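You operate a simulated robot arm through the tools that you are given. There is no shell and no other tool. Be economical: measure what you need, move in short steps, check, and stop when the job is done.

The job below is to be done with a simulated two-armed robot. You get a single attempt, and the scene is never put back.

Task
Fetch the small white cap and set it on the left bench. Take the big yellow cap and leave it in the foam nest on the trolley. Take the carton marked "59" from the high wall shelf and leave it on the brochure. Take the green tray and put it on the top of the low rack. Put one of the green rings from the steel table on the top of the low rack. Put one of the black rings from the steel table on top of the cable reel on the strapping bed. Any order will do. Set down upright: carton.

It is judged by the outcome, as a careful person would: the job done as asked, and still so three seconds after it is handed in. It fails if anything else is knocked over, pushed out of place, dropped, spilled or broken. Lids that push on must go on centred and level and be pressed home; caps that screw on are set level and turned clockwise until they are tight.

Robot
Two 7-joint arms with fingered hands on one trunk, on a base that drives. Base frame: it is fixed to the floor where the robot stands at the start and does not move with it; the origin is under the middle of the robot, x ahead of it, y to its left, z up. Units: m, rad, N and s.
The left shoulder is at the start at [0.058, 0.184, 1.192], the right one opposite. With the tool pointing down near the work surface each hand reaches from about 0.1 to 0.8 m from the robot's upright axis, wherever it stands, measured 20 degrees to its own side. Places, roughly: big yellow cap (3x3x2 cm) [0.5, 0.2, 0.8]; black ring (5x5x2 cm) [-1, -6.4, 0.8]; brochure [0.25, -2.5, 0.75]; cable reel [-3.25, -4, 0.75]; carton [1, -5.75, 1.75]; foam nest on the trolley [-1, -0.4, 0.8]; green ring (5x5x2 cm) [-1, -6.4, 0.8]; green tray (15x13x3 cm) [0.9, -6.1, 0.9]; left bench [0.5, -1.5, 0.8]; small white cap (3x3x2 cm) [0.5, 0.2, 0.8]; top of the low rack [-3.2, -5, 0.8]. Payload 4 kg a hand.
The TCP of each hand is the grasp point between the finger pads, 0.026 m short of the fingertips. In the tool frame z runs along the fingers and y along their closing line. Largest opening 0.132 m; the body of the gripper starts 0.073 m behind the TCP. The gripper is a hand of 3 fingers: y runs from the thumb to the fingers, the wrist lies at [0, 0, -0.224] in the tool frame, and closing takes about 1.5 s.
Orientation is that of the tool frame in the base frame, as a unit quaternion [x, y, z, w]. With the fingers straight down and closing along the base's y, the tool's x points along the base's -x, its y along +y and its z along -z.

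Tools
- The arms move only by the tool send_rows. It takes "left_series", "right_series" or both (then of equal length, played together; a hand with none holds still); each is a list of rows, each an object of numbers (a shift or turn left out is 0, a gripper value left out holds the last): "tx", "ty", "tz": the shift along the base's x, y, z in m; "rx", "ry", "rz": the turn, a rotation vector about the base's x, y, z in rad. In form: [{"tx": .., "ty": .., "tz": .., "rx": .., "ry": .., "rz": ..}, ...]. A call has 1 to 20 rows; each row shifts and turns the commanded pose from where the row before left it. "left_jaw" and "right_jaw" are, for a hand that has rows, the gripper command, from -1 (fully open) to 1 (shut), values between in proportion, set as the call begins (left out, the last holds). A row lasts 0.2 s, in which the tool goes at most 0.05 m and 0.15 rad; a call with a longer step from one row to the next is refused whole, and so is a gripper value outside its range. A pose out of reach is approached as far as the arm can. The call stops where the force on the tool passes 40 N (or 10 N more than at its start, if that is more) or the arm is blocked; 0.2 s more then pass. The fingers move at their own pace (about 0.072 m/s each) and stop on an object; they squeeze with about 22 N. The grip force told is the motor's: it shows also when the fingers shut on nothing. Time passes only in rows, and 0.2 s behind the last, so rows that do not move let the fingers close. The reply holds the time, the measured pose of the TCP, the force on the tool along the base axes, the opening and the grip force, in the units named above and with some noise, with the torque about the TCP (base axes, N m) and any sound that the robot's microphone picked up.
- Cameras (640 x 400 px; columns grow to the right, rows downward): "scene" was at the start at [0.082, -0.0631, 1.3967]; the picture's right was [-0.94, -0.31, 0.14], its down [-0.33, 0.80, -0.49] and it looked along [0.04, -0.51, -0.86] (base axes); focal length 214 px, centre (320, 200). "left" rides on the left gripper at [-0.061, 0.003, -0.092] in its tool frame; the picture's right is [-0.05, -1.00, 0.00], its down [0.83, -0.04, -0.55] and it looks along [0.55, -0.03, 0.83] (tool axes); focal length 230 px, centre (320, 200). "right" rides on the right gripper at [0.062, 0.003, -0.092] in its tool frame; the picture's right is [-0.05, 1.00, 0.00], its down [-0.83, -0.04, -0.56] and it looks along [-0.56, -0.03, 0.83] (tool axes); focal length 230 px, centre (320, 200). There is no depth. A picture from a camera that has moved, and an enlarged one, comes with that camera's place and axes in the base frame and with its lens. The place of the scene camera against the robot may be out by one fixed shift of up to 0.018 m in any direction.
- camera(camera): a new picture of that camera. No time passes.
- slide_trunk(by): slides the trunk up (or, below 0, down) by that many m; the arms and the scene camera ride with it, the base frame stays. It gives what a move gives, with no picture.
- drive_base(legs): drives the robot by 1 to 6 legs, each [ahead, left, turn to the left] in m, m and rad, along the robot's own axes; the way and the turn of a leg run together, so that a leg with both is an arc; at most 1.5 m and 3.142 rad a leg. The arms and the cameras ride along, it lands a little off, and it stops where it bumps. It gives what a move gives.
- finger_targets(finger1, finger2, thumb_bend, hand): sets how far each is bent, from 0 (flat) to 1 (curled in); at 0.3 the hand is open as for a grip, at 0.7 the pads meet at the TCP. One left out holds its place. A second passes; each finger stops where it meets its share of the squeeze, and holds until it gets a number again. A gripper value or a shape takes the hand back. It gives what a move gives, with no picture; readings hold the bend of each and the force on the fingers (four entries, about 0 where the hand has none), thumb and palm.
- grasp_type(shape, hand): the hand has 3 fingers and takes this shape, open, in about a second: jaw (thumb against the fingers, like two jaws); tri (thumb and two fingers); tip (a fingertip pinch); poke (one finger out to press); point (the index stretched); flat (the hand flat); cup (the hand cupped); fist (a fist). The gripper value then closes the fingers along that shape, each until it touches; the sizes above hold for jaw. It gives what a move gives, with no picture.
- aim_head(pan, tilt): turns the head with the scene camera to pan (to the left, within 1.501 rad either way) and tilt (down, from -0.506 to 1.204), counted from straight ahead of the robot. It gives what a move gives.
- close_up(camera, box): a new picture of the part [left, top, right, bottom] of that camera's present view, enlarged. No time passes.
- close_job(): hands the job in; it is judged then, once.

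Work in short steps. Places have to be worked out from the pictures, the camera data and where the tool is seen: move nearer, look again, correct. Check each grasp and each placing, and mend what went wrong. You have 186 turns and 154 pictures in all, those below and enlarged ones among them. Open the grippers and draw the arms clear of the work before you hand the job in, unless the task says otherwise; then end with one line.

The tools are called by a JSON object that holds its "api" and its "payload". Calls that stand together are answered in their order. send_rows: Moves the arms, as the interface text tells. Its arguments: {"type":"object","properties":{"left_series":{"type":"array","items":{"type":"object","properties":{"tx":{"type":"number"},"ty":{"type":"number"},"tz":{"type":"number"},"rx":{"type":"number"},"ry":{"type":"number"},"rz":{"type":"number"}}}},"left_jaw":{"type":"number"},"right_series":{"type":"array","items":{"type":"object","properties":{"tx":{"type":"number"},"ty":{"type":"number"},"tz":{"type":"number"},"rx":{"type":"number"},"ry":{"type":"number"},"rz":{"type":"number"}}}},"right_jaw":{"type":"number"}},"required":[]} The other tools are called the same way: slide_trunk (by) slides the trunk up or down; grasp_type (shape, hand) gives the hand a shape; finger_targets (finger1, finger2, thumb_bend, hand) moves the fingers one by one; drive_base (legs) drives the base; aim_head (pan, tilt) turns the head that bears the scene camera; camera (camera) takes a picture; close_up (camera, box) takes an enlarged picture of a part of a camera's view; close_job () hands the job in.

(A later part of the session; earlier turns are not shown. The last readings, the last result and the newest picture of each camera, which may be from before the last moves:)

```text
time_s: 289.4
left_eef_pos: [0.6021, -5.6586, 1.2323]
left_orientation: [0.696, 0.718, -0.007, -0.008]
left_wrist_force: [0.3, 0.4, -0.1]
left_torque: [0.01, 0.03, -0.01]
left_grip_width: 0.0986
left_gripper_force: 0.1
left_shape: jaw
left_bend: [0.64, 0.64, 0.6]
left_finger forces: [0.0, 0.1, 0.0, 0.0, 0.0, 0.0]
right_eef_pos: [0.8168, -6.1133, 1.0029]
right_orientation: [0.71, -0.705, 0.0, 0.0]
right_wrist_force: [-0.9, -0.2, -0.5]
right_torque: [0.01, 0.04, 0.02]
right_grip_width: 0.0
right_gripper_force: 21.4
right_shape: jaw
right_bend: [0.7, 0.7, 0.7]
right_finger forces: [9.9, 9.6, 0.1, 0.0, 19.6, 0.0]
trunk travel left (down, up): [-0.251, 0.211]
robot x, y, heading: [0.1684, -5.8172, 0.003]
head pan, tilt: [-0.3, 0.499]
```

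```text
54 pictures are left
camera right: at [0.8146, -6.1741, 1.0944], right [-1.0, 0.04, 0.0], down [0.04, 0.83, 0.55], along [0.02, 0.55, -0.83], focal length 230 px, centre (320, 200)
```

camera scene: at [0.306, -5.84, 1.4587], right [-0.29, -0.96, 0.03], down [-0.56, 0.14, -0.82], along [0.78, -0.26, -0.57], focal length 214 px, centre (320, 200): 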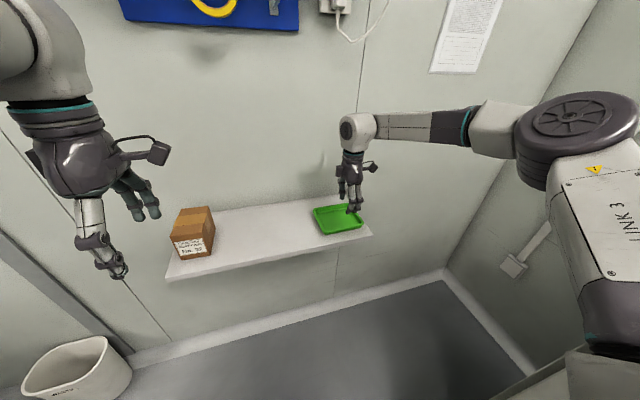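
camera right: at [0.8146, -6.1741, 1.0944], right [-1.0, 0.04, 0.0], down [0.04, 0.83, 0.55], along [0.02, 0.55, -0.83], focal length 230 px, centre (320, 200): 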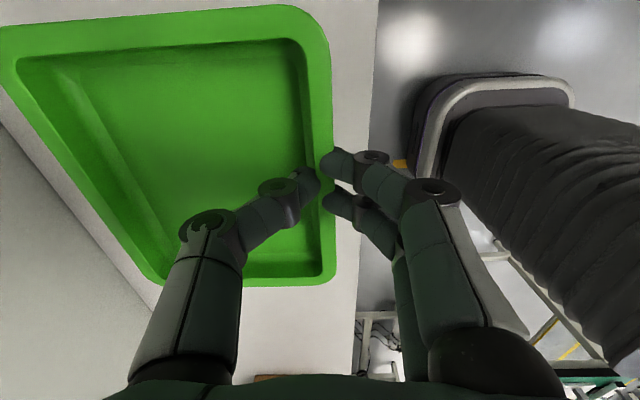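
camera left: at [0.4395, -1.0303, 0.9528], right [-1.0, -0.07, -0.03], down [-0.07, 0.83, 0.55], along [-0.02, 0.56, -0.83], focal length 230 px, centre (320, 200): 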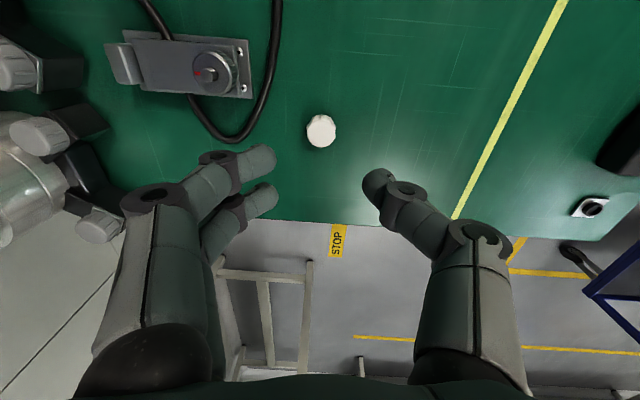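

The tray is held. Lift it higher, back out, and turn to face the steel table; the left hand can take the green ring on the way.

{"api": "send_rows", "payload": {"right_series": [{"tz": 0.04}, {"tz": 0.04}, {"tz": 0.04}, {"tz": 0.04}]}}

{"api": "drive_base", "payload": {"legs": [[0, 0.15, 0], [-1.45, 0, 0], [0, 0, -1.57]]}}

{"api": "aim_head", "payload": {"pan": 0.1, "tilt": 0.7}}

{"api": "camera", "payload": {"camera": "scene"}}

```text
time_s: 290.4
left_eef_pos: [0.6011, -5.66, 1.2332]
left_orientation: [0.695, 0.719, -0.007, -0.009]
left_wrist_force: [0.1, 0.5, -0.6]
left_torque: [-0.02, 0.01, 0.02]
left_grip_width: 0.099
left_gripper_force: 0.1
left_shape: jaw
left_bend: [0.64, 0.64, 0.6]
left_finger forces: [0.0, 0.1, 0.0, 0.0, 0.0, 0.0]
right_eef_pos: [0.8165, -6.1127, 1.1647]
right_orientation: [0.71, -0.704, 0.001, 0.0]
right_wrist_force: [-0.4, 0.7, -0.3]
right_torque: [0.01, 0.05, 0.03]
right_grip_width: 0.0002
right_gripper_force: 22.0
right_shape: jaw
right_bend: [0.7, 0.7, 0.7]
right_finger forces: [10.0, 9.7, 0.0, 0.0, 19.7, 0.1]
trunk travel left (down, up): [-0.251, 0.211]
robot x, y, heading: [0.1727, -5.8208, -0.002]
head pan, tilt: [-0.3, 0.499]
```

```text
time_s: 302.4
left_eef_pos: [-1.1188, -6.1003, 1.2311]
left_orientation: [1.0, 0.029, 0.001, -0.011]
left_wrist_force: [0.6, -0.2, 0.3]
left_torque: [0.02, -0.02, 0.0]
left_grip_width: 0.0989
left_gripper_force: 0.2
left_shape: jaw
left_bend: [0.64, 0.64, 0.6]
left_finger forces: [0.1, 0.1, 0.0, 0.0, 0.1, 0.0]
right_eef_pos: [-1.5673, -6.3285, 1.1637]
right_orientation: [-0.018, 1.0, 0.0, 0.0]
right_wrist_force: [0.0, 0.4, -1.5]
right_torque: [0.03, 0.0, 0.0]
right_grip_width: 0.0
right_gripper_force: 22.1
right_shape: jaw
right_bend: [0.7, 0.7, 0.7]
right_finger forces: [9.8, 9.4, 0.0, 0.0, 19.1, 0.1]
trunk travel left (down, up): [-0.251, 0.211]
robot x, y, heading: [-1.2918, -5.6693, -1.541]
head pan, tilt: [-0.3, 0.499]
```

```text
time_s: 303.3
left_eef_pos: [-1.1198, -6.1012, 1.2324]
left_orientation: [1.0, 0.029, 0.0, -0.011]
left_wrist_force: [-0.6, -0.1, -0.1]
left_torque: [0.01, 0.0, -0.02]
left_grip_width: 0.099
left_gripper_force: 0.1
left_shape: jaw
left_bend: [0.64, 0.64, 0.6]
left_finger forces: [0.1, 0.0, 0.0, 0.0, 0.0, 0.0]
right_eef_pos: [-1.5676, -6.3269, 1.1632]
right_orientation: [-0.018, 1.0, 0.0, 0.0]
right_wrist_force: [0.0, -0.3, -0.1]
right_torque: [0.05, -0.01, 0.0]
right_grip_width: 0.0
right_gripper_force: 22.3
right_shape: jaw
right_bend: [0.7, 0.7, 0.7]
right_finger forces: [9.7, 9.3, 0.0, 0.0, 19.2, 0.0]
trunk travel left (down, up): [-0.251, 0.211]
robot x, y, heading: [-1.2889, -5.6693, -1.542]
head pan, tilt: [0.099, 0.7]
```

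```text
53 pictures are left
camera scene: at [-1.2821, -5.807, 1.4414], right [-0.99, -0.13, -0.01], down [-0.08, 0.72, -0.69], along [0.09, -0.68, -0.73], focal length 214 px, centre (320, 200)
```

scene: 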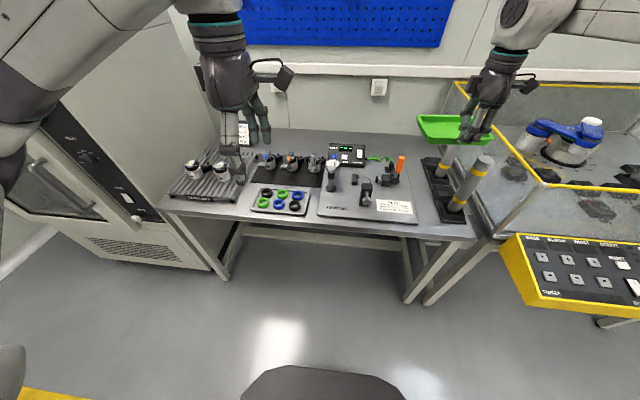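

Zoom onto the ring tray.

{"api": "close_up", "payload": {"camera": "scene", "box": [232, 170, 328, 230]}}

```text
6.67 times, centred on (280, 200) of scene
camera zoom: at [-1.2821, -5.807, 1.4414], right [-0.99, -0.13, -0.01], down [-0.08, 0.72, -0.69], along [0.09, -0.68, -0.73], focal length 1430 px, centre (587, 200)
```

zoom: 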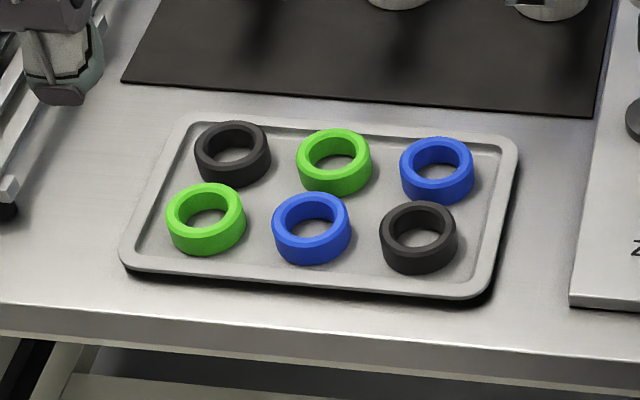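

Rings form a 2×3 grid; the rear-left black ring at about (−0.974, −6.42) suits the left hand with a diagonal grip. I move in: base closer, left hand turned +0.9 rad above that ring.

{"api": "send_rows", "payload": {"right_series": [{"tz": 0.03}, {"tz": 0.03}, {"tz": 0.02}]}}

{"api": "drive_base", "payload": {"legs": [[0.2, 0.12, -0.02]]}}

{"api": "send_rows", "payload": {"left_series": [{"rz": 0.13, "ty": -0.015, "tz": -0.04}, {"rz": 0.13, "ty": -0.015, "tz": -0.04}, {"rz": 0.13, "ty": -0.015, "tz": -0.04}, {"rz": 0.13, "ty": -0.015, "tz": -0.04}, {"rz": 0.13, "ty": -0.015, "tz": -0.04}, {"rz": 0.13, "ty": -0.015, "tz": -0.03}, {"rz": 0.12, "ty": -0.015}], "left_jaw": -0.1}}

{"api": "camera", "payload": {"camera": "left"}}

```text
time_s: 304.1
left_eef_pos: [-1.1183, -6.1033, 1.2314]
left_orientation: [1.0, 0.029, 0.0, -0.013]
left_wrist_force: [-0.2, -0.2, -0.3]
left_torque: [0.03, -0.02, 0.01]
left_grip_width: 0.0989
left_gripper_force: 0.2
left_shape: jaw
left_bend: [0.64, 0.64, 0.6]
left_finger forces: [0.0, 0.0, 0.0, 0.0, 0.0, 0.1]
right_eef_pos: [-1.5666, -6.3287, 1.2436]
right_orientation: [-0.018, 1.0, 0.001, 0.0]
right_wrist_force: [-0.1, 0.6, -0.9]
right_torque: [0.02, -0.03, -0.01]
right_grip_width: 0.0001
right_gripper_force: 22.0
right_shape: jaw
right_bend: [0.7, 0.7, 0.7]
right_finger forces: [9.7, 9.4, 0.0, 0.0, 19.2, 0.0]
trunk travel left (down, up): [-0.251, 0.211]
robot x, y, heading: [-1.2859, -5.671, -1.545]
head pan, tilt: [0.099, 0.7]
```

```text
time_s: 305.9
left_eef_pos: [-1.0034, -6.3024, 1.2329]
left_orientation: [1.0, 0.02, 0.0, -0.011]
left_wrist_force: [-1.5, -0.3, 0.0]
left_torque: [0.0, -0.04, 0.01]
left_grip_width: 0.0986
left_gripper_force: 0.0
left_shape: jaw
left_bend: [0.64, 0.64, 0.6]
left_finger forces: [0.0, 0.0, 0.0, 0.0, 0.1, 0.0]
right_eef_pos: [-1.4557, -6.5202, 1.2429]
right_orientation: [-0.009, 1.0, 0.0, 0.0]
right_wrist_force: [0.2, 0.6, -0.4]
right_torque: [0.02, 0.0, -0.01]
right_grip_width: 0.0003
right_gripper_force: 22.4
right_shape: jaw
right_bend: [0.7, 0.7, 0.7]
right_finger forces: [9.7, 9.4, 0.0, 0.1, 19.2, 0.0]
trunk travel left (down, up): [-0.251, 0.211]
robot x, y, heading: [-1.1665, -5.8702, -1.557]
head pan, tilt: [0.099, 0.7]
```

```text
time_s: 307.4
left_eef_pos: [-1.0046, -6.4095, 1.0027]
left_orientation: [0.891, 0.454, -0.005, -0.01]
left_wrist_force: [-0.1, 0.3, 0.5]
left_torque: [-0.01, 0.03, -0.04]
left_grip_width: 0.073
left_gripper_force: 0.1
left_shape: jaw
left_bend: [0.72, 0.72, 0.7]
left_finger forces: [0.1, 0.0, 0.0, 0.0, 0.0, 0.0]
right_eef_pos: [-1.4573, -6.5219, 1.2435]
right_orientation: [-0.009, 1.0, 0.001, 0.001]
right_wrist_force: [0.3, -0.9, -0.4]
right_torque: [0.07, -0.01, 0.0]
right_grip_width: 0.0
right_gripper_force: 22.3
right_shape: jaw
right_bend: [0.7, 0.7, 0.7]
right_finger forces: [9.8, 9.5, 0.0, 0.0, 19.2, 0.1]
trunk travel left (down, up): [-0.251, 0.211]
robot x, y, heading: [-1.1692, -5.8694, -1.562]
head pan, tilt: [0.099, 0.7]
```

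```text
51 pictures are left
camera left: at [-1.0352, -6.4613, 1.0934], right [-0.84, 0.55, 0.02], down [0.46, 0.69, 0.56], along [0.29, 0.48, -0.83], focal length 230 px, centre (320, 200)
```

left: 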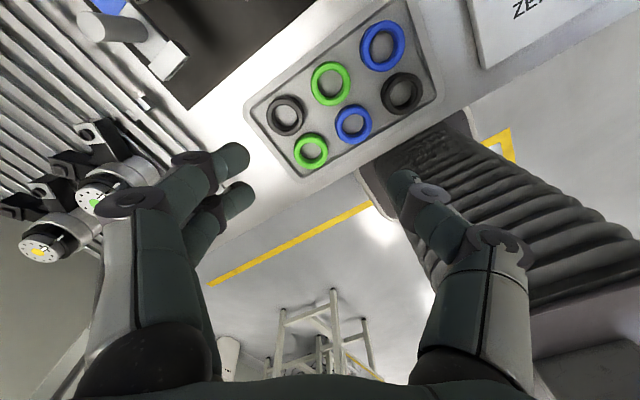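

Black ring located at (−0.968, −6.419), top ≈0.795. I move above it and descend to 0.85.

{"api": "send_rows", "payload": {"left_series": [{"tx": 0.019, "ty": -0.003}, {"tx": 0.0195, "ty": -0.003}, {"tz": -0.04}, {"tz": -0.04}, {"tz": -0.04}, {"tz": -0.03}], "left_jaw": 0.0}}

{"api": "camera", "payload": {"camera": "left"}}

```text
time_s: 308.9
left_eef_pos: [-0.9651, -6.4139, 0.8523]
left_orientation: [0.892, 0.452, -0.005, -0.01]
left_wrist_force: [0.5, 0.7, 0.0]
left_torque: [0.0, -0.01, 0.01]
left_grip_width: 0.0664
left_gripper_force: 0.1
left_shape: jaw
left_bend: [0.73, 0.73, 0.7]
left_finger forces: [0.0, 0.1, 0.0, 0.0, 0.0, 0.0]
right_eef_pos: [-1.4548, -6.52, 1.2417]
right_orientation: [-0.009, 1.0, -0.001, 0.0]
right_wrist_force: [0.2, -0.7, -0.5]
right_torque: [0.04, 0.04, 0.03]
right_grip_width: 0.0
right_gripper_force: 21.6
right_shape: jaw
right_bend: [0.7, 0.7, 0.7]
right_finger forces: [9.7, 9.5, 0.0, 0.0, 19.1, 0.1]
trunk travel left (down, up): [-0.251, 0.211]
robot x, y, heading: [-1.1652, -5.8687, -1.562]
head pan, tilt: [0.099, 0.7]
```

```text
50 pictures are left
camera left: at [-0.9969, -6.4663, 0.9439], right [-0.84, 0.55, 0.02], down [0.47, 0.69, 0.56], along [0.29, 0.48, -0.83], focal length 230 px, centre (320, 200)
```

left: 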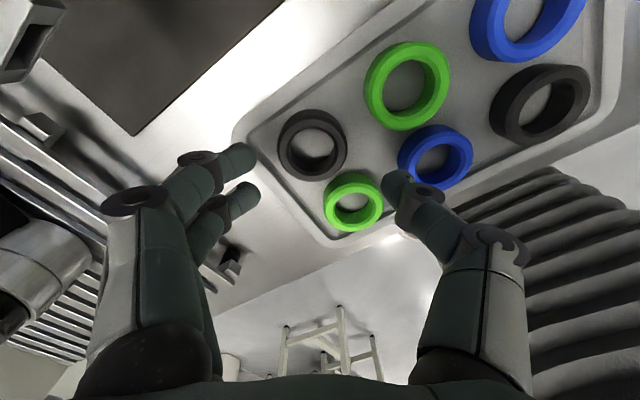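

Good alignment. Shift +4 mm x and descend to ~0.805.

{"api": "send_rows", "payload": {"left_series": [{"tx": 0.004}, {"tz": -0.02}, {"tz": -0.015}, {"tz": -0.01}]}}

{"api": "camera", "payload": {"camera": "left"}}

```text
time_s: 310.0
left_eef_pos: [-0.96, -6.4183, 0.8158]
left_orientation: [0.89, 0.455, -0.009, 0.0]
left_wrist_force: [4.4, 4.8, 28.5]
left_torque: [-0.81, -0.78, 0.23]
left_grip_width: 0.0645
left_gripper_force: 0.1
left_shape: jaw
left_bend: [0.77, 0.73, 0.7]
left_finger forces: [26.7, 2.7, 0.1, 0.1, 0.0, 0.0]
right_eef_pos: [-1.4568, -6.5196, 1.2428]
right_orientation: [-0.008, 1.0, 0.0, 0.0]
right_wrist_force: [-0.2, -0.1, -1.3]
right_torque: [0.07, 0.01, 0.0]
right_grip_width: 0.0002
right_gripper_force: 21.9
right_shape: jaw
right_bend: [0.7, 0.7, 0.7]
right_finger forces: [9.7, 9.5, 0.0, 0.0, 19.3, 0.0]
trunk travel left (down, up): [-0.251, 0.211]
robot x, y, heading: [-1.162, -5.8698, -1.557]
head pan, tilt: [0.099, 0.7]
stopped in row 4 (left hand): the force on the tool passed its limit at 42 N (the readings are from after the stop); the commanded pose is now the measured one
```

```text
49 pictures are left
camera left: at [-0.9908, -6.4689, 0.909], right [-0.84, 0.54, 0.01], down [0.46, 0.7, 0.54], along [0.29, 0.46, -0.84], focal length 230 px, centre (320, 200)
```

left: 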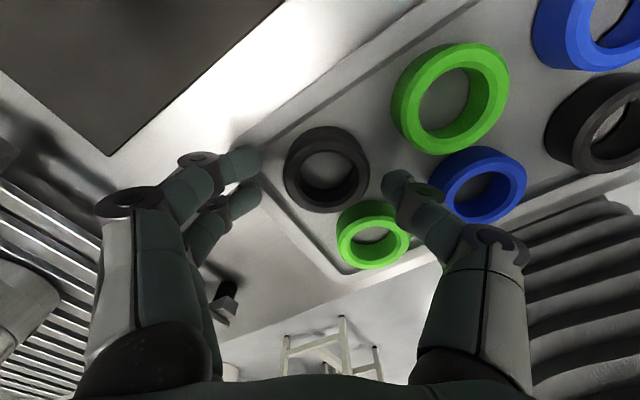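

Finger 1 landed on the tray rim. I rise, narrow to ~5.7 cm, shift 4 mm toward the thumb side, and descend again.

{"api": "send_rows", "payload": {"left_series": [{"tz": 0.012}, {"tx": -0.0035, "ty": 0.004, "rx": -0.01}, {"tz": 0}, {"tz": 0}, {"tz": -0.012}, {"tz": -0.005}, {"tz": -0.004}], "left_jaw": 0.15}}

{"api": "camera", "payload": {"camera": "left"}}

```text
time_s: 311.5
left_eef_pos: [-0.9619, -6.4164, 0.8174]
left_orientation: [0.89, 0.455, -0.013, 0.01]
left_wrist_force: [5.9, 10.2, 29.7]
left_torque: [-0.14, -1.07, 0.3]
left_grip_width: 0.0551
left_gripper_force: 0.0
left_shape: jaw
left_bend: [0.75, 0.78, 0.7]
left_finger forces: [8.4, 23.9, 0.1, 0.1, 0.0, 0.0]
right_eef_pos: [-1.4563, -6.5191, 1.2449]
right_orientation: [-0.009, 1.0, -0.001, 0.0]
right_wrist_force: [-0.1, -0.4, -0.5]
right_torque: [0.06, 0.02, 0.02]
right_grip_width: 0.0002
right_gripper_force: 21.9
right_shape: jaw
right_bend: [0.7, 0.7, 0.7]
right_finger forces: [9.9, 9.5, 0.0, 0.0, 19.2, 0.0]
trunk travel left (down, up): [-0.251, 0.211]
robot x, y, heading: [-1.165, -5.8721, -1.561]
head pan, tilt: [0.099, 0.7]
stopped in row 7 (left hand): the force on the tool passed its limit at 44 N (the readings are from after the stop); the commanded pose is now the measured one
```

```text
48 pictures are left
camera left: at [-0.9926, -6.4654, 0.9099], right [-0.84, 0.54, 0.0], down [0.46, 0.71, 0.53], along [0.29, 0.44, -0.85], focal length 230 px, centre (320, 200)
```

left: 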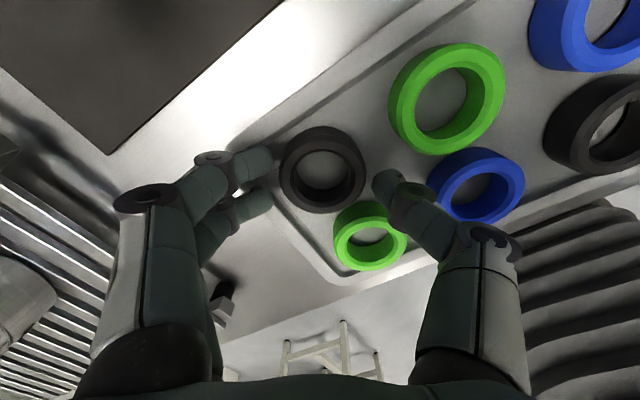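

The fingertips rest on the rim (~0.79) while the ring stands ~1 cm higher, so I can grip from here: rise 2 mm and close.

{"api": "send_rows", "payload": {"left_series": [{"tz": 0.003, "rx": 0.015}, {"tz": 0}]}}

{"api": "send_rows", "payload": {"left_series": [{"tz": 0}, {"tz": 0}, {"tz": 0}, {"tz": 0}, {"tz": 0}], "left_jaw": 1}}

{"api": "camera", "payload": {"camera": "left"}}

```text
time_s: 312.1
left_eef_pos: [-0.9641, -6.4162, 0.8168]
left_orientation: [0.891, 0.454, -0.01, 0.001]
left_wrist_force: [3.9, 3.2, 27.5]
left_torque: [-0.24, -1.07, 0.1]
left_grip_width: 0.0562
left_gripper_force: 0.2
left_shape: jaw
left_bend: [0.74, 0.77, 0.7]
left_finger forces: [3.2, 25.2, 0.1, 0.0, 0.0, 0.0]
right_eef_pos: [-1.4564, -6.5181, 1.2456]
right_orientation: [-0.009, 1.0, -0.002, 0.0]
right_wrist_force: [-0.1, 1.7, -0.4]
right_torque: [0.06, -0.08, 0.01]
right_grip_width: 0.0
right_gripper_force: 21.7
right_shape: jaw
right_bend: [0.7, 0.7, 0.7]
right_finger forces: [9.7, 9.5, 0.0, 0.0, 19.2, 0.0]
trunk travel left (down, up): [-0.251, 0.211]
robot x, y, heading: [-1.1653, -5.8693, -1.567]
head pan, tilt: [0.099, 0.7]
```

```text
time_s: 313.3
left_eef_pos: [-0.9637, -6.4139, 0.816]
left_orientation: [0.891, 0.455, -0.009, -0.002]
left_wrist_force: [2.6, 4.0, 18.8]
left_torque: [-0.22, -0.32, 0.07]
left_grip_width: 0.0383
left_gripper_force: 21.7
left_shape: jaw
left_bend: [0.75, 0.76, 0.71]
left_finger forces: [21.0, 14.7, 0.0, 0.0, 22.0, 0.0]
right_eef_pos: [-1.4567, -6.5185, 1.2432]
right_orientation: [-0.009, 1.0, -0.001, 0.001]
right_wrist_force: [-0.1, 0.7, -0.1]
right_torque: [0.0, 0.01, 0.0]
right_grip_width: 0.0
right_gripper_force: 22.3
right_shape: jaw
right_bend: [0.7, 0.7, 0.7]
right_finger forces: [9.7, 9.5, 0.0, 0.1, 19.2, 0.0]
trunk travel left (down, up): [-0.251, 0.211]
robot x, y, heading: [-1.1664, -5.8722, -1.557]
head pan, tilt: [0.099, 0.7]
```

```text
47 pictures are left
camera left: at [-0.995, -6.4653, 0.9073], right [-0.84, 0.54, 0.01], down [0.46, 0.7, 0.54], along [0.29, 0.46, -0.84], focal length 230 px, centre (320, 200)
```

left: 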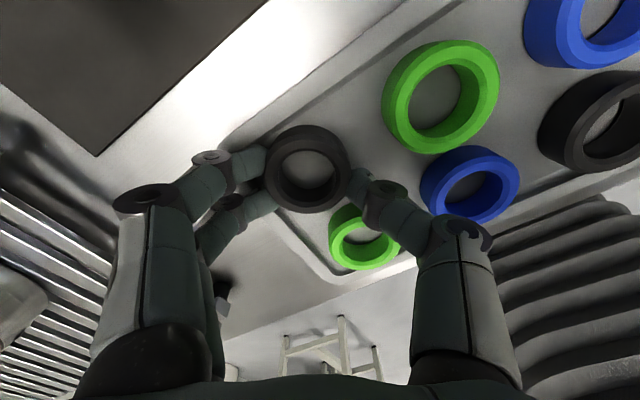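

Ring gripped (all three fingers loaded). Lift.

{"api": "send_rows", "payload": {"left_series": [{"tz": 0.01}, {"tz": 0.015}, {"tz": 0.03}, {"tz": 0.04}, {"tz": 0.04}, {"tz": 0.04}]}}

{"api": "camera", "payload": {"camera": "left"}}

```text
time_s: 314.7
left_eef_pos: [-0.9625, -6.4161, 0.9891]
left_orientation: [0.89, 0.455, -0.008, -0.002]
left_wrist_force: [-0.4, 0.0, -1.4]
left_torque: [0.04, -0.01, -0.03]
left_grip_width: 0.0377
left_gripper_force: 22.6
left_shape: jaw
left_bend: [0.74, 0.75, 0.71]
left_finger forces: [12.4, 8.4, 0.1, 0.0, 18.9, 0.1]
right_eef_pos: [-1.4554, -6.5213, 1.2431]
right_orientation: [-0.008, 1.0, 0.0, 0.0]
right_wrist_force: [0.2, -0.4, -0.5]
right_torque: [0.03, 0.0, 0.01]
right_grip_width: 0.0001
right_gripper_force: 21.9
right_shape: jaw
right_bend: [0.7, 0.7, 0.7]
right_finger forces: [9.6, 9.5, 0.1, 0.1, 19.2, 0.1]
trunk travel left (down, up): [-0.251, 0.211]
robot x, y, heading: [-1.1646, -5.8679, -1.561]
head pan, tilt: [0.099, 0.7]
```

```text
46 pictures are left
camera left: at [-0.9946, -6.4661, 1.0814], right [-0.84, 0.54, 0.01], down [0.46, 0.7, 0.55], along [0.29, 0.46, -0.84], focal length 230 px, centre (320, 200)
```

left: 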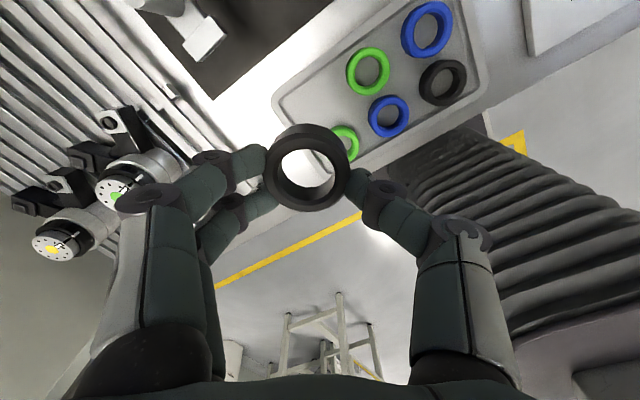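

Black ring held, others untouched. Now I back off, turn to face −x and head for the low rack.

{"api": "drive_base", "payload": {"legs": [[-0.6, 0, 0], [0, 0, -1.57], [0.6, 0, 0]]}}

{"api": "aim_head", "payload": {"pan": -0.2, "tilt": 0.5}}

{"api": "camera", "payload": {"camera": "scene"}}

```text
time_s: 324.9
left_eef_pos: [-2.3168, -5.4779, 0.9893]
left_orientation: [0.952, -0.306, -0.006, -0.007]
left_wrist_force: [-0.8, -0.2, -0.3]
left_torque: [-0.02, 0.02, 0.0]
left_grip_width: 0.0374
left_gripper_force: 22.0
left_shape: jaw
left_bend: [0.74, 0.75, 0.71]
left_finger forces: [12.1, 8.4, 0.0, 0.0, 18.5, 0.0]
right_eef_pos: [-2.4237, -4.9872, 1.2433]
right_orientation: [0.7, 0.714, -0.001, 0.0]
right_wrist_force: [-0.1, -0.4, -0.1]
right_torque: [0.04, -0.03, 0.04]
right_grip_width: 0.0
right_gripper_force: 22.1
right_shape: jaw
right_bend: [0.7, 0.7, 0.7]
right_finger forces: [9.5, 9.3, 0.0, 0.0, 18.7, 0.0]
trunk travel left (down, up): [-0.251, 0.211]
robot x, y, heading: [-1.7709, -5.2761, -3.127]
head pan, tilt: [0.099, 0.7]
```

```text
time_s: 325.7
left_eef_pos: [-2.3184, -5.4781, 0.9888]
left_orientation: [0.952, -0.307, -0.005, -0.007]
left_wrist_force: [0.1, 0.1, 0.6]
left_torque: [-0.01, 0.01, -0.01]
left_grip_width: 0.0374
left_gripper_force: 21.6
left_shape: jaw
left_bend: [0.74, 0.75, 0.71]
left_finger forces: [12.2, 8.3, 0.0, 0.0, 18.5, 0.1]
right_eef_pos: [-2.4238, -4.9865, 1.2427]
right_orientation: [0.7, 0.714, 0.0, 0.0]
right_wrist_force: [0.5, -0.6, -1.6]
right_torque: [0.05, -0.03, 0.03]
right_grip_width: 0.0001
right_gripper_force: 22.0
right_shape: jaw
right_bend: [0.7, 0.7, 0.7]
right_finger forces: [9.5, 9.3, 0.1, 0.1, 18.8, 0.0]
trunk travel left (down, up): [-0.251, 0.211]
robot x, y, heading: [-1.7746, -5.2739, -3.123]
head pan, tilt: [-0.201, 0.499]
```

```text
45 pictures are left
camera scene: at [-1.9241, -5.255, 1.4584], right [0.18, 0.98, 0.02], down [0.57, -0.09, -0.82], along [-0.8, 0.16, -0.58], focal length 214 px, centre (320, 200)
```

scene: 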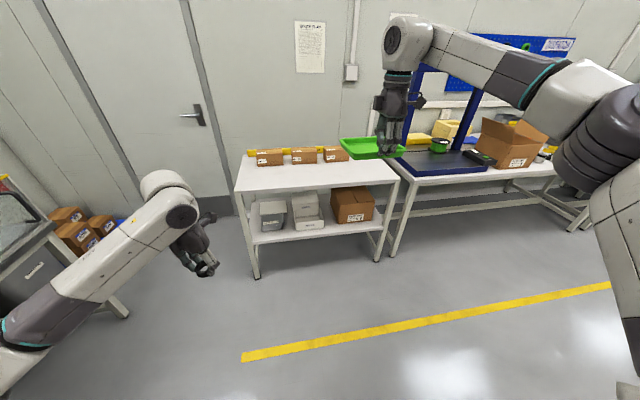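

Rack top is clear in front (x −3.0…−3.4, y −5.5…−4.57). I'll drive ahead 0.67 and bring the tray down toward (−3.1, −4.98).

{"api": "drive_base", "payload": {"legs": [[0.66, 0, 0]]}}

{"api": "slide_trunk", "payload": {"by": -0.1}}

{"api": "send_rows", "payload": {"right_series": [{"tz": -0.04}, {"tz": -0.04}, {"tz": -0.04}, {"tz": -0.04}, {"tz": -0.04}, {"tz": -0.03}], "left_series": [{"tz": 0.03}, {"tz": 0.03}, {"tz": 0.03}, {"tz": 0.0}, {"tz": 0.0}, {"tz": 0.0}]}}

{"api": "camera", "payload": {"camera": "scene"}}

```text
time_s: 329.4
left_eef_pos: [-2.9733, -5.4871, 0.9893]
left_orientation: [0.952, -0.306, -0.004, -0.008]
left_wrist_force: [0.4, 0.8, -0.5]
left_torque: [0.0, 0.01, 0.0]
left_grip_width: 0.0374
left_gripper_force: 22.0
left_shape: jaw
left_bend: [0.74, 0.75, 0.71]
left_finger forces: [12.2, 8.4, 0.0, 0.0, 18.5, 0.1]
right_eef_pos: [-3.0813, -4.9979, 1.2442]
right_orientation: [0.698, 0.716, 0.0, 0.0]
right_wrist_force: [-0.6, 0.4, 0.2]
right_torque: [0.02, -0.04, 0.0]
right_grip_width: 0.0
right_gripper_force: 21.9
right_shape: jaw
right_bend: [0.7, 0.7, 0.7]
right_finger forces: [9.6, 9.3, 0.1, 0.0, 18.8, 0.0]
trunk travel left (down, up): [-0.251, 0.211]
robot x, y, heading: [-2.4316, -5.2844, -3.131]
head pan, tilt: [-0.201, 0.499]
```

```text
time_s: 330.7
left_eef_pos: [-2.972, -5.4884, 0.8887]
left_orientation: [0.953, -0.304, -0.007, -0.007]
left_wrist_force: [0.0, 0.2, 0.8]
left_torque: [0.01, 0.04, 0.01]
left_grip_width: 0.0372
left_gripper_force: 21.8
left_shape: jaw
left_bend: [0.74, 0.75, 0.71]
left_finger forces: [12.2, 8.4, 0.1, 0.0, 18.5, 0.0]
right_eef_pos: [-3.0793, -4.9969, 1.1444]
right_orientation: [0.698, 0.716, -0.001, -0.001]
right_wrist_force: [-0.1, -0.2, -1.3]
right_torque: [0.04, -0.01, -0.04]
right_grip_width: 0.0
right_gripper_force: 22.1
right_shape: jaw
right_bend: [0.7, 0.7, 0.7]
right_finger forces: [9.7, 9.3, 0.0, 0.0, 19.0, 0.1]
trunk travel left (down, up): [-0.151, 0.311]
robot x, y, heading: [-2.4249, -5.2815, -3.123]
head pan, tilt: [-0.201, 0.499]
```

```text
time_s: 332.1
left_eef_pos: [-2.973, -5.4905, 0.978]
left_orientation: [0.952, -0.306, -0.005, -0.007]
left_wrist_force: [0.0, 0.5, -0.2]
left_torque: [-0.01, -0.01, 0.04]
left_grip_width: 0.0372
left_gripper_force: 21.9
left_shape: jaw
left_bend: [0.74, 0.75, 0.71]
left_finger forces: [12.3, 8.2, 0.1, 0.1, 18.6, 0.0]
right_eef_pos: [-3.0809, -4.9975, 0.9125]
right_orientation: [0.699, 0.716, 0.0, 0.001]
right_wrist_force: [-0.6, -0.4, -1.1]
right_torque: [-0.01, -0.05, -0.02]
right_grip_width: 0.0
right_gripper_force: 22.4
right_shape: jaw
right_bend: [0.7, 0.7, 0.7]
right_finger forces: [9.5, 9.3, 0.1, 0.0, 18.9, 0.0]
trunk travel left (down, up): [-0.151, 0.311]
robot x, y, heading: [-2.4308, -5.2808, -3.127]
head pan, tilt: [-0.201, 0.499]
```

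```text
44 pictures are left
camera scene: at [-2.6521, -5.266, 1.3309], right [0.18, 0.98, 0.05], down [0.67, -0.08, -0.74], along [-0.72, 0.16, -0.68], focal length 214 px, centre (320, 200)
```

scene: 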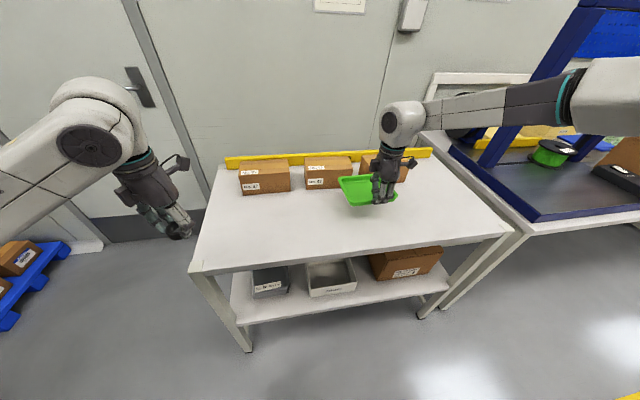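

Tray is over free area, ~6 cm clear of the boxes. Lower until contact.

{"api": "send_rows", "payload": {"right_series": [{"tz": -0.03}, {"tz": -0.025}, {"tz": -0.01}, {"tz": -0.006}, {"tz": -0.005}, {"tz": -0.005}]}}

{"api": "camera", "payload": {"camera": "right"}}

```text
time_s: 333.5
left_eef_pos: [-2.9701, -5.4887, 0.981]
left_orientation: [0.952, -0.305, -0.005, -0.007]
left_wrist_force: [-0.2, -0.1, 0.4]
left_torque: [0.0, -0.02, -0.01]
left_grip_width: 0.0374
left_gripper_force: 22.2
left_shape: jaw
left_bend: [0.74, 0.75, 0.71]
left_finger forces: [12.2, 8.3, 0.0, 0.0, 18.5, 0.0]
right_eef_pos: [-3.0811, -4.9983, 0.8366]
right_orientation: [0.699, 0.715, -0.003, -0.002]
right_wrist_force: [1.5, 2.2, 17.2]
right_torque: [-0.02, -0.02, 0.0]
right_grip_width: 0.0
right_gripper_force: 22.8
right_shape: jaw
right_bend: [0.7, 0.71, 0.71]
right_finger forces: [12.7, 12.8, 0.0, 0.1, 24.9, 0.0]
trunk travel left (down, up): [-0.151, 0.311]
robot x, y, heading: [-2.4259, -5.2855, -3.121]
head pan, tilt: [-0.201, 0.499]
```

```text
43 pictures are left
camera right: at [-3.0779, -4.9364, 0.927], right [1.0, -0.03, -0.01], down [-0.02, -0.83, 0.56], along [-0.02, -0.56, -0.83], focal length 230 px, centre (320, 200)
```

right: 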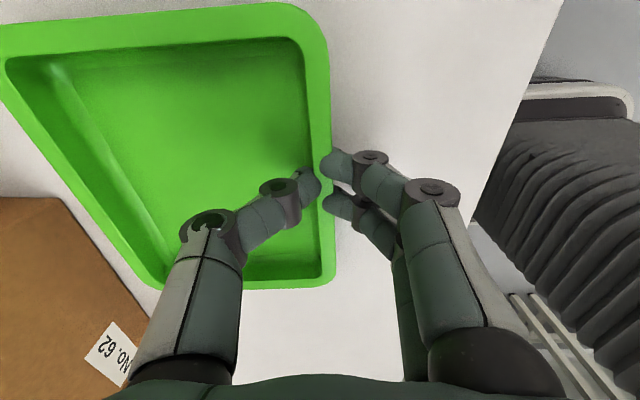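

Tray rests on the rack. Release and rise.

{"api": "send_rows", "payload": {"right_series": [{"tz": 0.002}, {"tz": 0}, {"tz": 0}, {"tz": 0}, {"tz": 0.02}, {"tz": 0.03}, {"tz": 0.04}, {"tz": 0.04}], "right_jaw": 0.2}}

{"api": "camera", "payload": {"camera": "scene"}}

```text
time_s: 335.3
left_eef_pos: [-2.9717, -5.4887, 0.9797]
left_orientation: [0.952, -0.306, -0.006, -0.007]
left_wrist_force: [0.0, 0.0, -0.1]
left_torque: [-0.01, 0.0, -0.02]
left_grip_width: 0.0374
left_gripper_force: 22.1
left_shape: jaw
left_bend: [0.74, 0.75, 0.71]
left_finger forces: [12.3, 8.3, 0.0, 0.1, 18.4, 0.1]
right_eef_pos: [-3.0802, -4.9984, 0.9658]
right_orientation: [0.698, 0.716, -0.001, -0.001]
right_wrist_force: [1.4, -0.2, 0.2]
right_torque: [0.02, 0.02, -0.03]
right_grip_width: 0.0522
right_gripper_force: 0.0
right_shape: jaw
right_bend: [0.73, 0.73, 0.7]
right_finger forces: [0.1, 0.1, 0.1, 0.0, 0.1, 0.1]
trunk travel left (down, up): [-0.151, 0.311]
robot x, y, heading: [-2.4265, -5.2809, -3.13]
head pan, tilt: [-0.201, 0.499]
```

```text
42 pictures are left
camera scene: at [-2.6505, -5.2666, 1.3313], right [0.18, 0.98, 0.05], down [0.67, -0.08, -0.74], along [-0.72, 0.16, -0.67], focal length 214 px, centre (320, 200)
```

scene: 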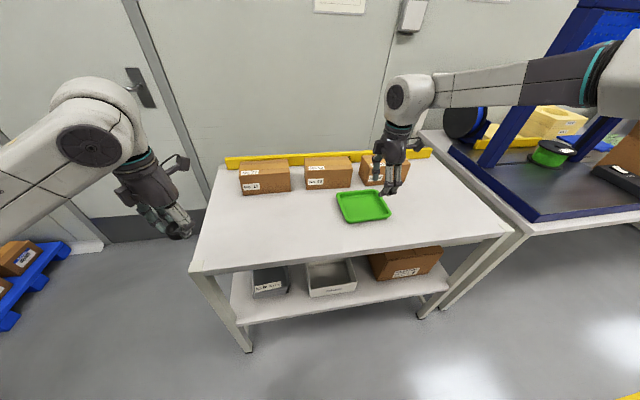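

Tray is placed. Now the cable reel: I back off, strafe toward it and look.

{"api": "drive_base", "payload": {"legs": [[-0.5, 0, 0], [0, -1.4, 0]]}}

{"api": "aim_head", "payload": {"pan": 0.05, "tilt": 0.5}}

{"api": "camera", "payload": {"camera": "scene"}}

```text
time_s: 344.9
left_eef_pos: [-2.4927, -4.0745, 0.9792]
left_orientation: [0.951, -0.308, -0.004, -0.007]
left_wrist_force: [0.3, 0.3, -0.7]
left_torque: [0.03, 0.03, 0.01]
left_grip_width: 0.0375
left_gripper_force: 21.7
left_shape: jaw
left_bend: [0.74, 0.75, 0.71]
left_finger forces: [12.3, 8.3, 0.1, 0.1, 18.5, 0.0]
right_eef_pos: [-2.5962, -3.5843, 0.9652]
right_orientation: [0.701, 0.713, 0.0, 0.0]
right_wrist_force: [0.1, -0.5, 0.6]
right_torque: [0.01, 0.0, -0.03]
right_grip_width: 0.0521
right_gripper_force: 0.1
right_shape: jaw
right_bend: [0.73, 0.73, 0.7]
right_finger forces: [0.0, 0.0, 0.0, 0.1, 0.0, 0.0]
trunk travel left (down, up): [-0.151, 0.311]
robot x, y, heading: [-1.9455, -3.876, -3.129]
head pan, tilt: [-0.201, 0.499]
```

```text
time_s: 345.6
left_eef_pos: [-2.4931, -4.0747, 0.9788]
left_orientation: [0.951, -0.308, -0.006, -0.007]
left_wrist_force: [-0.2, 0.4, 0.1]
left_torque: [0.03, -0.01, -0.01]
left_grip_width: 0.0372
left_gripper_force: 22.3
left_shape: jaw
left_bend: [0.74, 0.75, 0.71]
left_finger forces: [12.2, 8.3, 0.1, 0.0, 18.4, 0.1]
right_eef_pos: [-2.5977, -3.5842, 0.9647]
right_orientation: [0.701, 0.713, 0.001, 0.0]
right_wrist_force: [0.2, -0.8, 0.3]
right_torque: [-0.01, 0.03, -0.03]
right_grip_width: 0.0524
right_gripper_force: 0.2
right_shape: jaw
right_bend: [0.73, 0.73, 0.7]
right_finger forces: [0.0, 0.0, 0.0, 0.1, 0.0, 0.0]
trunk travel left (down, up): [-0.151, 0.311]
robot x, y, heading: [-1.9448, -3.8744, -3.133]
head pan, tilt: [0.051, 0.499]
```

```text
41 pictures are left
camera scene: at [-2.1711, -3.8773, 1.3306], right [-0.06, 1.0, -0.01], down [0.68, 0.03, -0.73], along [-0.73, -0.05, -0.68], focal length 214 px, centre (320, 200)
```

scene: 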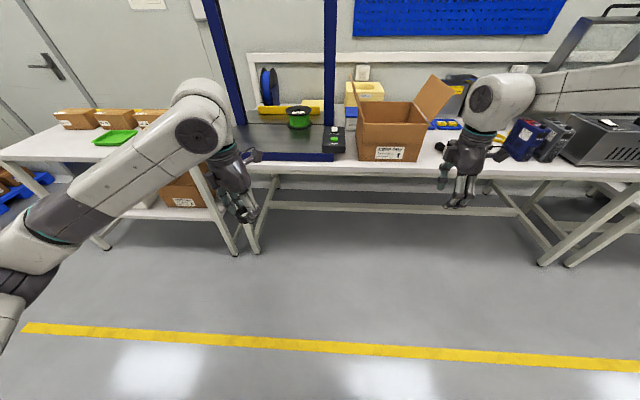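

{"api": "close_up", "payload": {"camera": "scene", "box": [230, 70, 374, 160]}}

```text
4.44 times, centred on (302, 115) of scene
camera zoom: at [-2.1711, -3.8773, 1.3306], right [-0.06, 1.0, -0.01], down [0.68, 0.03, -0.73], along [-0.73, -0.05, -0.68], focal length 953 px, centre (400, 578)
```

zoom: 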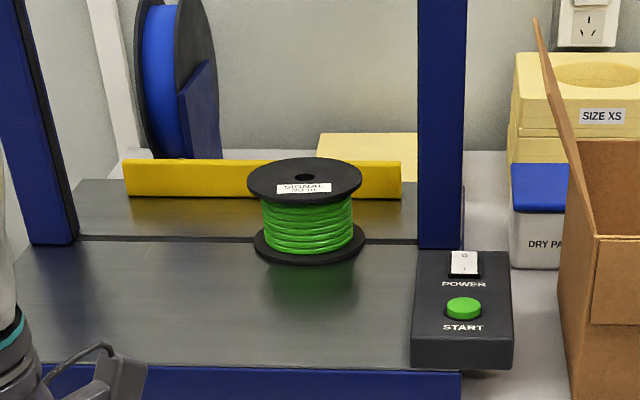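

The reel (top flange ≈ z 0.90) sits at about (−3.31, −4.06) under an arch (posts at y −3.90 and −4.37, top ~1.4). I raise trunk and the right hand to clear the open cardboard box, then drive in with the left hand.

{"api": "slide_trunk", "payload": {"by": 0.15}}

{"api": "send_rows", "payload": {"right_series": [{"tz": 0.04, "tx": 0.02}, {"tz": 0.04, "tx": 0.02}, {"tz": 0.04, "tx": 0.02}, {"tz": 0.04, "tx": 0.02}, {"tz": 0.04, "tx": 0.02}], "left_series": [{"tz": -0.02}, {"tz": -0.02}, {"tz": -0.02}, {"tz": -0.02}, {"tz": -0.02}]}}

{"api": "drive_base", "payload": {"legs": [[0.5, -0.015, 0]]}}

{"api": "camera", "payload": {"camera": "scene"}}

```text
time_s: 347.4
left_eef_pos: [-2.4929, -4.0745, 1.1288]
left_orientation: [0.951, -0.309, -0.005, -0.007]
left_wrist_force: [0.0, -0.5, -0.4]
left_torque: [0.02, 0.03, -0.01]
left_grip_width: 0.0374
left_gripper_force: 21.7
left_shape: jaw
left_bend: [0.74, 0.75, 0.71]
left_finger forces: [12.3, 8.1, 0.0, 0.0, 18.5, 0.0]
right_eef_pos: [-2.5984, -3.5833, 1.1133]
right_orientation: [0.7, 0.714, 0.0, -0.001]
right_wrist_force: [-0.8, 0.3, -0.6]
right_torque: [0.03, 0.02, 0.0]
right_grip_width: 0.0527
right_gripper_force: 0.0
right_shape: jaw
right_bend: [0.73, 0.73, 0.7]
right_finger forces: [0.0, 0.0, 0.0, 0.0, 0.0, 0.0]
trunk travel left (down, up): [-0.301, 0.161]
robot x, y, heading: [-1.9436, -3.8725, -3.133]
head pan, tilt: [0.051, 0.499]
```

```text
time_s: 348.6
left_eef_pos: [-2.4918, -4.0746, 1.029]
left_orientation: [0.951, -0.309, -0.005, -0.007]
left_wrist_force: [0.6, 0.3, 0.2]
left_torque: [0.02, -0.01, 0.01]
left_grip_width: 0.0372
left_gripper_force: 21.9
left_shape: jaw
left_bend: [0.74, 0.75, 0.71]
left_finger forces: [12.4, 8.2, 0.0, 0.1, 18.5, 0.0]
right_eef_pos: [-2.4951, -3.5837, 1.316]
right_orientation: [0.701, 0.713, 0.0, -0.001]
right_wrist_force: [-0.5, 0.4, 0.2]
right_torque: [-0.04, 0.05, 0.0]
right_grip_width: 0.0525
right_gripper_force: 0.1
right_shape: jaw
right_bend: [0.73, 0.73, 0.7]
right_finger forces: [0.0, 0.0, 0.0, 0.0, 0.1, 0.0]
trunk travel left (down, up): [-0.301, 0.161]
robot x, y, heading: [-1.9445, -3.877, -3.133]
head pan, tilt: [0.051, 0.499]
```

```text
time_s: 351.5
left_eef_pos: [-2.9941, -4.0639, 1.0299]
left_orientation: [0.951, -0.309, -0.005, -0.008]
left_wrist_force: [0.1, 0.4, 0.1]
left_torque: [0.02, 0.03, 0.02]
left_grip_width: 0.0373
left_gripper_force: 22.0
left_shape: jaw
left_bend: [0.74, 0.75, 0.71]
left_finger forces: [12.4, 8.2, 0.1, 0.0, 18.5, 0.0]
right_eef_pos: [-2.9979, -3.5727, 1.3155]
right_orientation: [0.701, 0.713, 0.0, 0.0]
right_wrist_force: [-0.2, 0.0, -0.7]
right_torque: [0.01, 0.0, -0.02]
right_grip_width: 0.0521
right_gripper_force: 0.0
right_shape: jaw
right_bend: [0.73, 0.73, 0.7]
right_finger forces: [0.0, 0.0, 0.1, 0.0, 0.0, 0.0]
trunk travel left (down, up): [-0.301, 0.161]
robot x, y, heading: [-2.4487, -3.8593, -3.131]
head pan, tilt: [0.051, 0.499]
```

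```text
39 pictures are left
camera scene: at [-2.573, -3.866, 1.5156], right [-0.06, 1.0, 0.0], down [0.54, 0.03, -0.84], along [-0.84, -0.05, -0.54], focal length 214 px, centre (320, 200)
```

scene: 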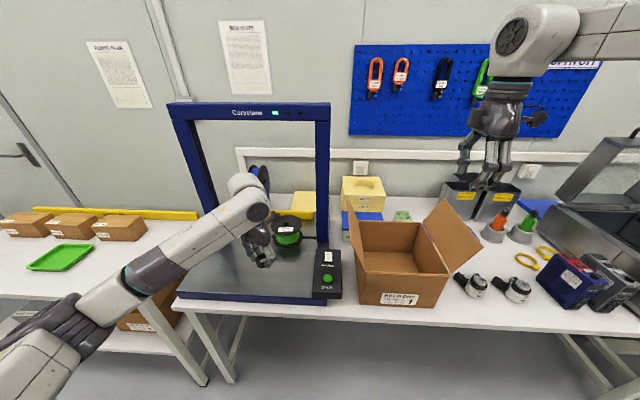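

Geometry confirmed: reel top centre ≈ (−3.315, −4.056, 0.905), arch underside 1.345. I lower the left hand to 0.98, drive in 0.2 and extend the arm.

{"api": "send_rows", "payload": {"left_series": [{"tz": -0.025}, {"tz": -0.025}]}}

{"api": "drive_base", "payload": {"legs": [[0.2, 0, 0]]}}

{"api": "send_rows", "payload": {"left_series": [{"tx": -0.03}, {"tx": -0.03}, {"tx": -0.03}, {"tx": -0.03}]}}

{"api": "camera", "payload": {"camera": "left"}}

{"api": "camera", "payload": {"camera": "scene"}}

```text
time_s: 352.1
left_eef_pos: [-2.9947, -4.0642, 0.9788]
left_orientation: [0.951, -0.309, -0.005, -0.007]
left_wrist_force: [-0.2, -0.8, 0.8]
left_torque: [0.0, 0.0, -0.02]
left_grip_width: 0.0372
left_gripper_force: 22.1
left_shape: jaw
left_bend: [0.74, 0.75, 0.71]
left_finger forces: [12.4, 8.2, 0.1, 0.0, 18.5, 0.1]
right_eef_pos: [-2.9988, -3.5733, 1.3134]
right_orientation: [0.701, 0.714, -0.001, 0.0]
right_wrist_force: [-0.2, -0.4, -0.3]
right_torque: [0.02, -0.04, 0.0]
right_grip_width: 0.0526
right_gripper_force: 0.0
right_shape: jaw
right_bend: [0.73, 0.73, 0.7]
right_finger forces: [0.0, 0.1, 0.0, 0.0, 0.0, 0.1]
trunk travel left (down, up): [-0.301, 0.161]
robot x, y, heading: [-2.446, -3.8621, -3.135]
head pan, tilt: [0.051, 0.499]
```

```text
time_s: 353.7
left_eef_pos: [-3.193, -4.0671, 0.9788]
left_orientation: [0.951, -0.309, -0.005, -0.008]
left_wrist_force: [-0.5, -0.8, -0.4]
left_torque: [-0.01, 0.02, 0.02]
left_grip_width: 0.0371
left_gripper_force: 21.6
left_shape: jaw
left_bend: [0.74, 0.75, 0.71]
left_finger forces: [12.4, 8.2, 0.1, 0.0, 18.4, 0.0]
right_eef_pos: [-3.1972, -3.5754, 1.3159]
right_orientation: [0.7, 0.714, -0.002, -0.001]
right_wrist_force: [0.1, 0.7, 0.3]
right_torque: [0.01, -0.01, -0.01]
right_grip_width: 0.0525
right_gripper_force: 0.1
right_shape: jaw
right_bend: [0.73, 0.73, 0.7]
right_finger forces: [0.0, 0.1, 0.0, 0.0, 0.0, 0.0]
trunk travel left (down, up): [-0.301, 0.161]
robot x, y, heading: [-2.6469, -3.8668, -3.131]
head pan, tilt: [0.051, 0.499]
```

```text
time_s: 354.7
left_eef_pos: [-3.3138, -4.066, 0.9793]
left_orientation: [0.951, -0.308, -0.005, -0.007]
left_wrist_force: [0.1, 0.5, -0.6]
left_torque: [-0.01, 0.02, -0.01]
left_grip_width: 0.0372
left_gripper_force: 22.0
left_shape: jaw
left_bend: [0.74, 0.75, 0.71]
left_finger forces: [12.3, 8.1, 0.1, 0.0, 18.5, 0.1]
right_eef_pos: [-3.1989, -3.5752, 1.3151]
right_orientation: [0.701, 0.713, -0.001, -0.001]
right_wrist_force: [-0.1, -0.2, 0.5]
right_torque: [-0.01, -0.03, -0.01]
right_grip_width: 0.0528
right_gripper_force: 0.1
right_shape: jaw
right_bend: [0.73, 0.73, 0.7]
right_finger forces: [0.0, 0.0, 0.1, 0.1, 0.0, 0.0]
trunk travel left (down, up): [-0.301, 0.161]
robot x, y, heading: [-2.6488, -3.8665, -3.135]
head pan, tilt: [0.051, 0.499]
```

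```text
38 pictures are left
camera left: at [-3.3642, -4.0343, 1.0711], right [0.54, 0.84, 0.01], down [0.7, -0.46, 0.54], along [0.46, -0.29, -0.84], focal length 230 px, centre (320, 200)
```

left: 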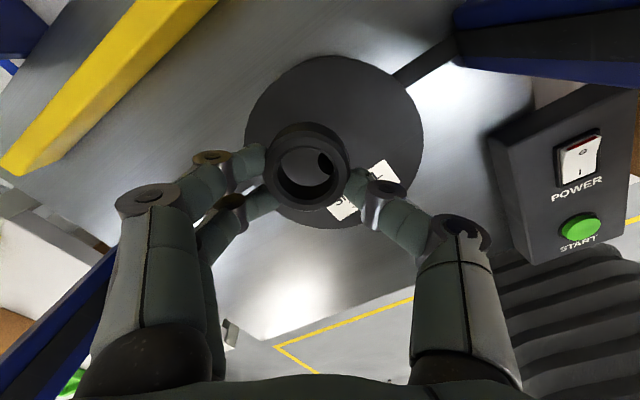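

```text
37 pictures are left
camera scene: at [-2.7741, -3.867, 1.5154], right [-0.06, 1.0, 0.0], down [0.54, 0.03, -0.84], along [-0.84, -0.05, -0.54], focal length 214 px, centre (320, 200)
```

scene: 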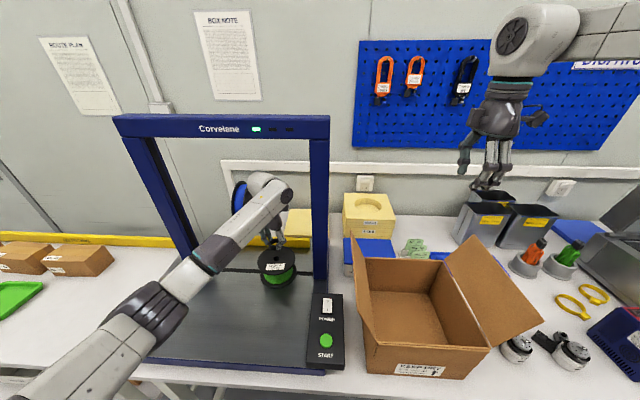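

Ring centre (−3.317, −4.073) vs reel centre (−3.31, −4.054). Shift and lower until contact.

{"api": "send_rows", "payload": {"left_series": [{"tx": 0.005, "ty": 0.018}, {"tz": -0.015}, {"tz": -0.008}, {"tz": -0.005}, {"tz": -0.004}]}}

{"api": "camera", "payload": {"camera": "left"}}

```text
time_s: 355.9
left_eef_pos: [-3.3083, -4.0499, 0.9466]
left_orientation: [0.951, -0.308, -0.004, -0.008]
left_wrist_force: [0.8, -0.1, 0.2]
left_torque: [-0.02, 0.03, 0.01]
left_grip_width: 0.037
left_gripper_force: 22.0
left_shape: jaw
left_bend: [0.74, 0.75, 0.71]
left_finger forces: [12.3, 8.0, 0.0, 0.0, 18.4, 0.1]
right_eef_pos: [-3.198, -3.5759, 1.3153]
right_orientation: [0.7, 0.714, -0.001, 0.0]
right_wrist_force: [-0.2, -0.4, -0.4]
right_torque: [0.0, 0.02, 0.01]
right_grip_width: 0.0525
right_gripper_force: 0.0
right_shape: jaw
right_bend: [0.73, 0.73, 0.7]
right_finger forces: [0.0, 0.0, 0.0, 0.0, 0.0, 0.0]
trunk travel left (down, up): [-0.301, 0.161]
robot x, y, heading: [-2.647, -3.8645, -3.135]
head pan, tilt: [0.051, 0.499]
```

```text
36 pictures are left
camera left: at [-3.3584, -4.0171, 1.0394], right [0.54, 0.84, 0.01], down [0.7, -0.46, 0.54], along [0.46, -0.29, -0.84], focal length 230 px, centre (320, 200)
```

left: 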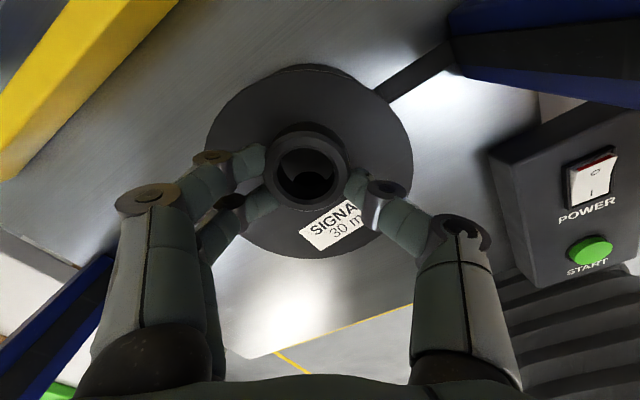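

Nicely centred; no contact yet (top nearer 0.89). Continue down gently.

{"api": "send_rows", "payload": {"left_series": [{"tz": -0.007}, {"tz": -0.005}, {"tz": -0.004}, {"tz": -0.003}]}}

```text
time_s: 356.9
left_eef_pos: [-3.3072, -4.0473, 0.9361]
left_orientation: [0.951, -0.309, -0.012, -0.005]
left_wrist_force: [0.1, -0.2, 36.4]
left_torque: [-0.29, 0.32, 0.09]
left_grip_width: 0.039
left_gripper_force: 21.8
left_shape: jaw
left_bend: [0.74, 0.76, 0.72]
left_finger forces: [16.2, 12.4, 0.1, 0.0, 24.5, 0.0]
right_eef_pos: [-3.1949, -3.5749, 1.3183]
right_orientation: [0.701, 0.713, -0.002, -0.001]
right_wrist_force: [0.6, -0.7, 0.3]
right_torque: [0.0, 0.0, 0.03]
right_grip_width: 0.0521
right_gripper_force: 0.1
right_shape: jaw
right_bend: [0.73, 0.73, 0.7]
right_finger forces: [0.0, 0.0, 0.1, 0.1, 0.0, 0.1]
trunk travel left (down, up): [-0.301, 0.161]
robot x, y, heading: [-2.6458, -3.863, -3.133]
head pan, tilt: [0.051, 0.499]
```

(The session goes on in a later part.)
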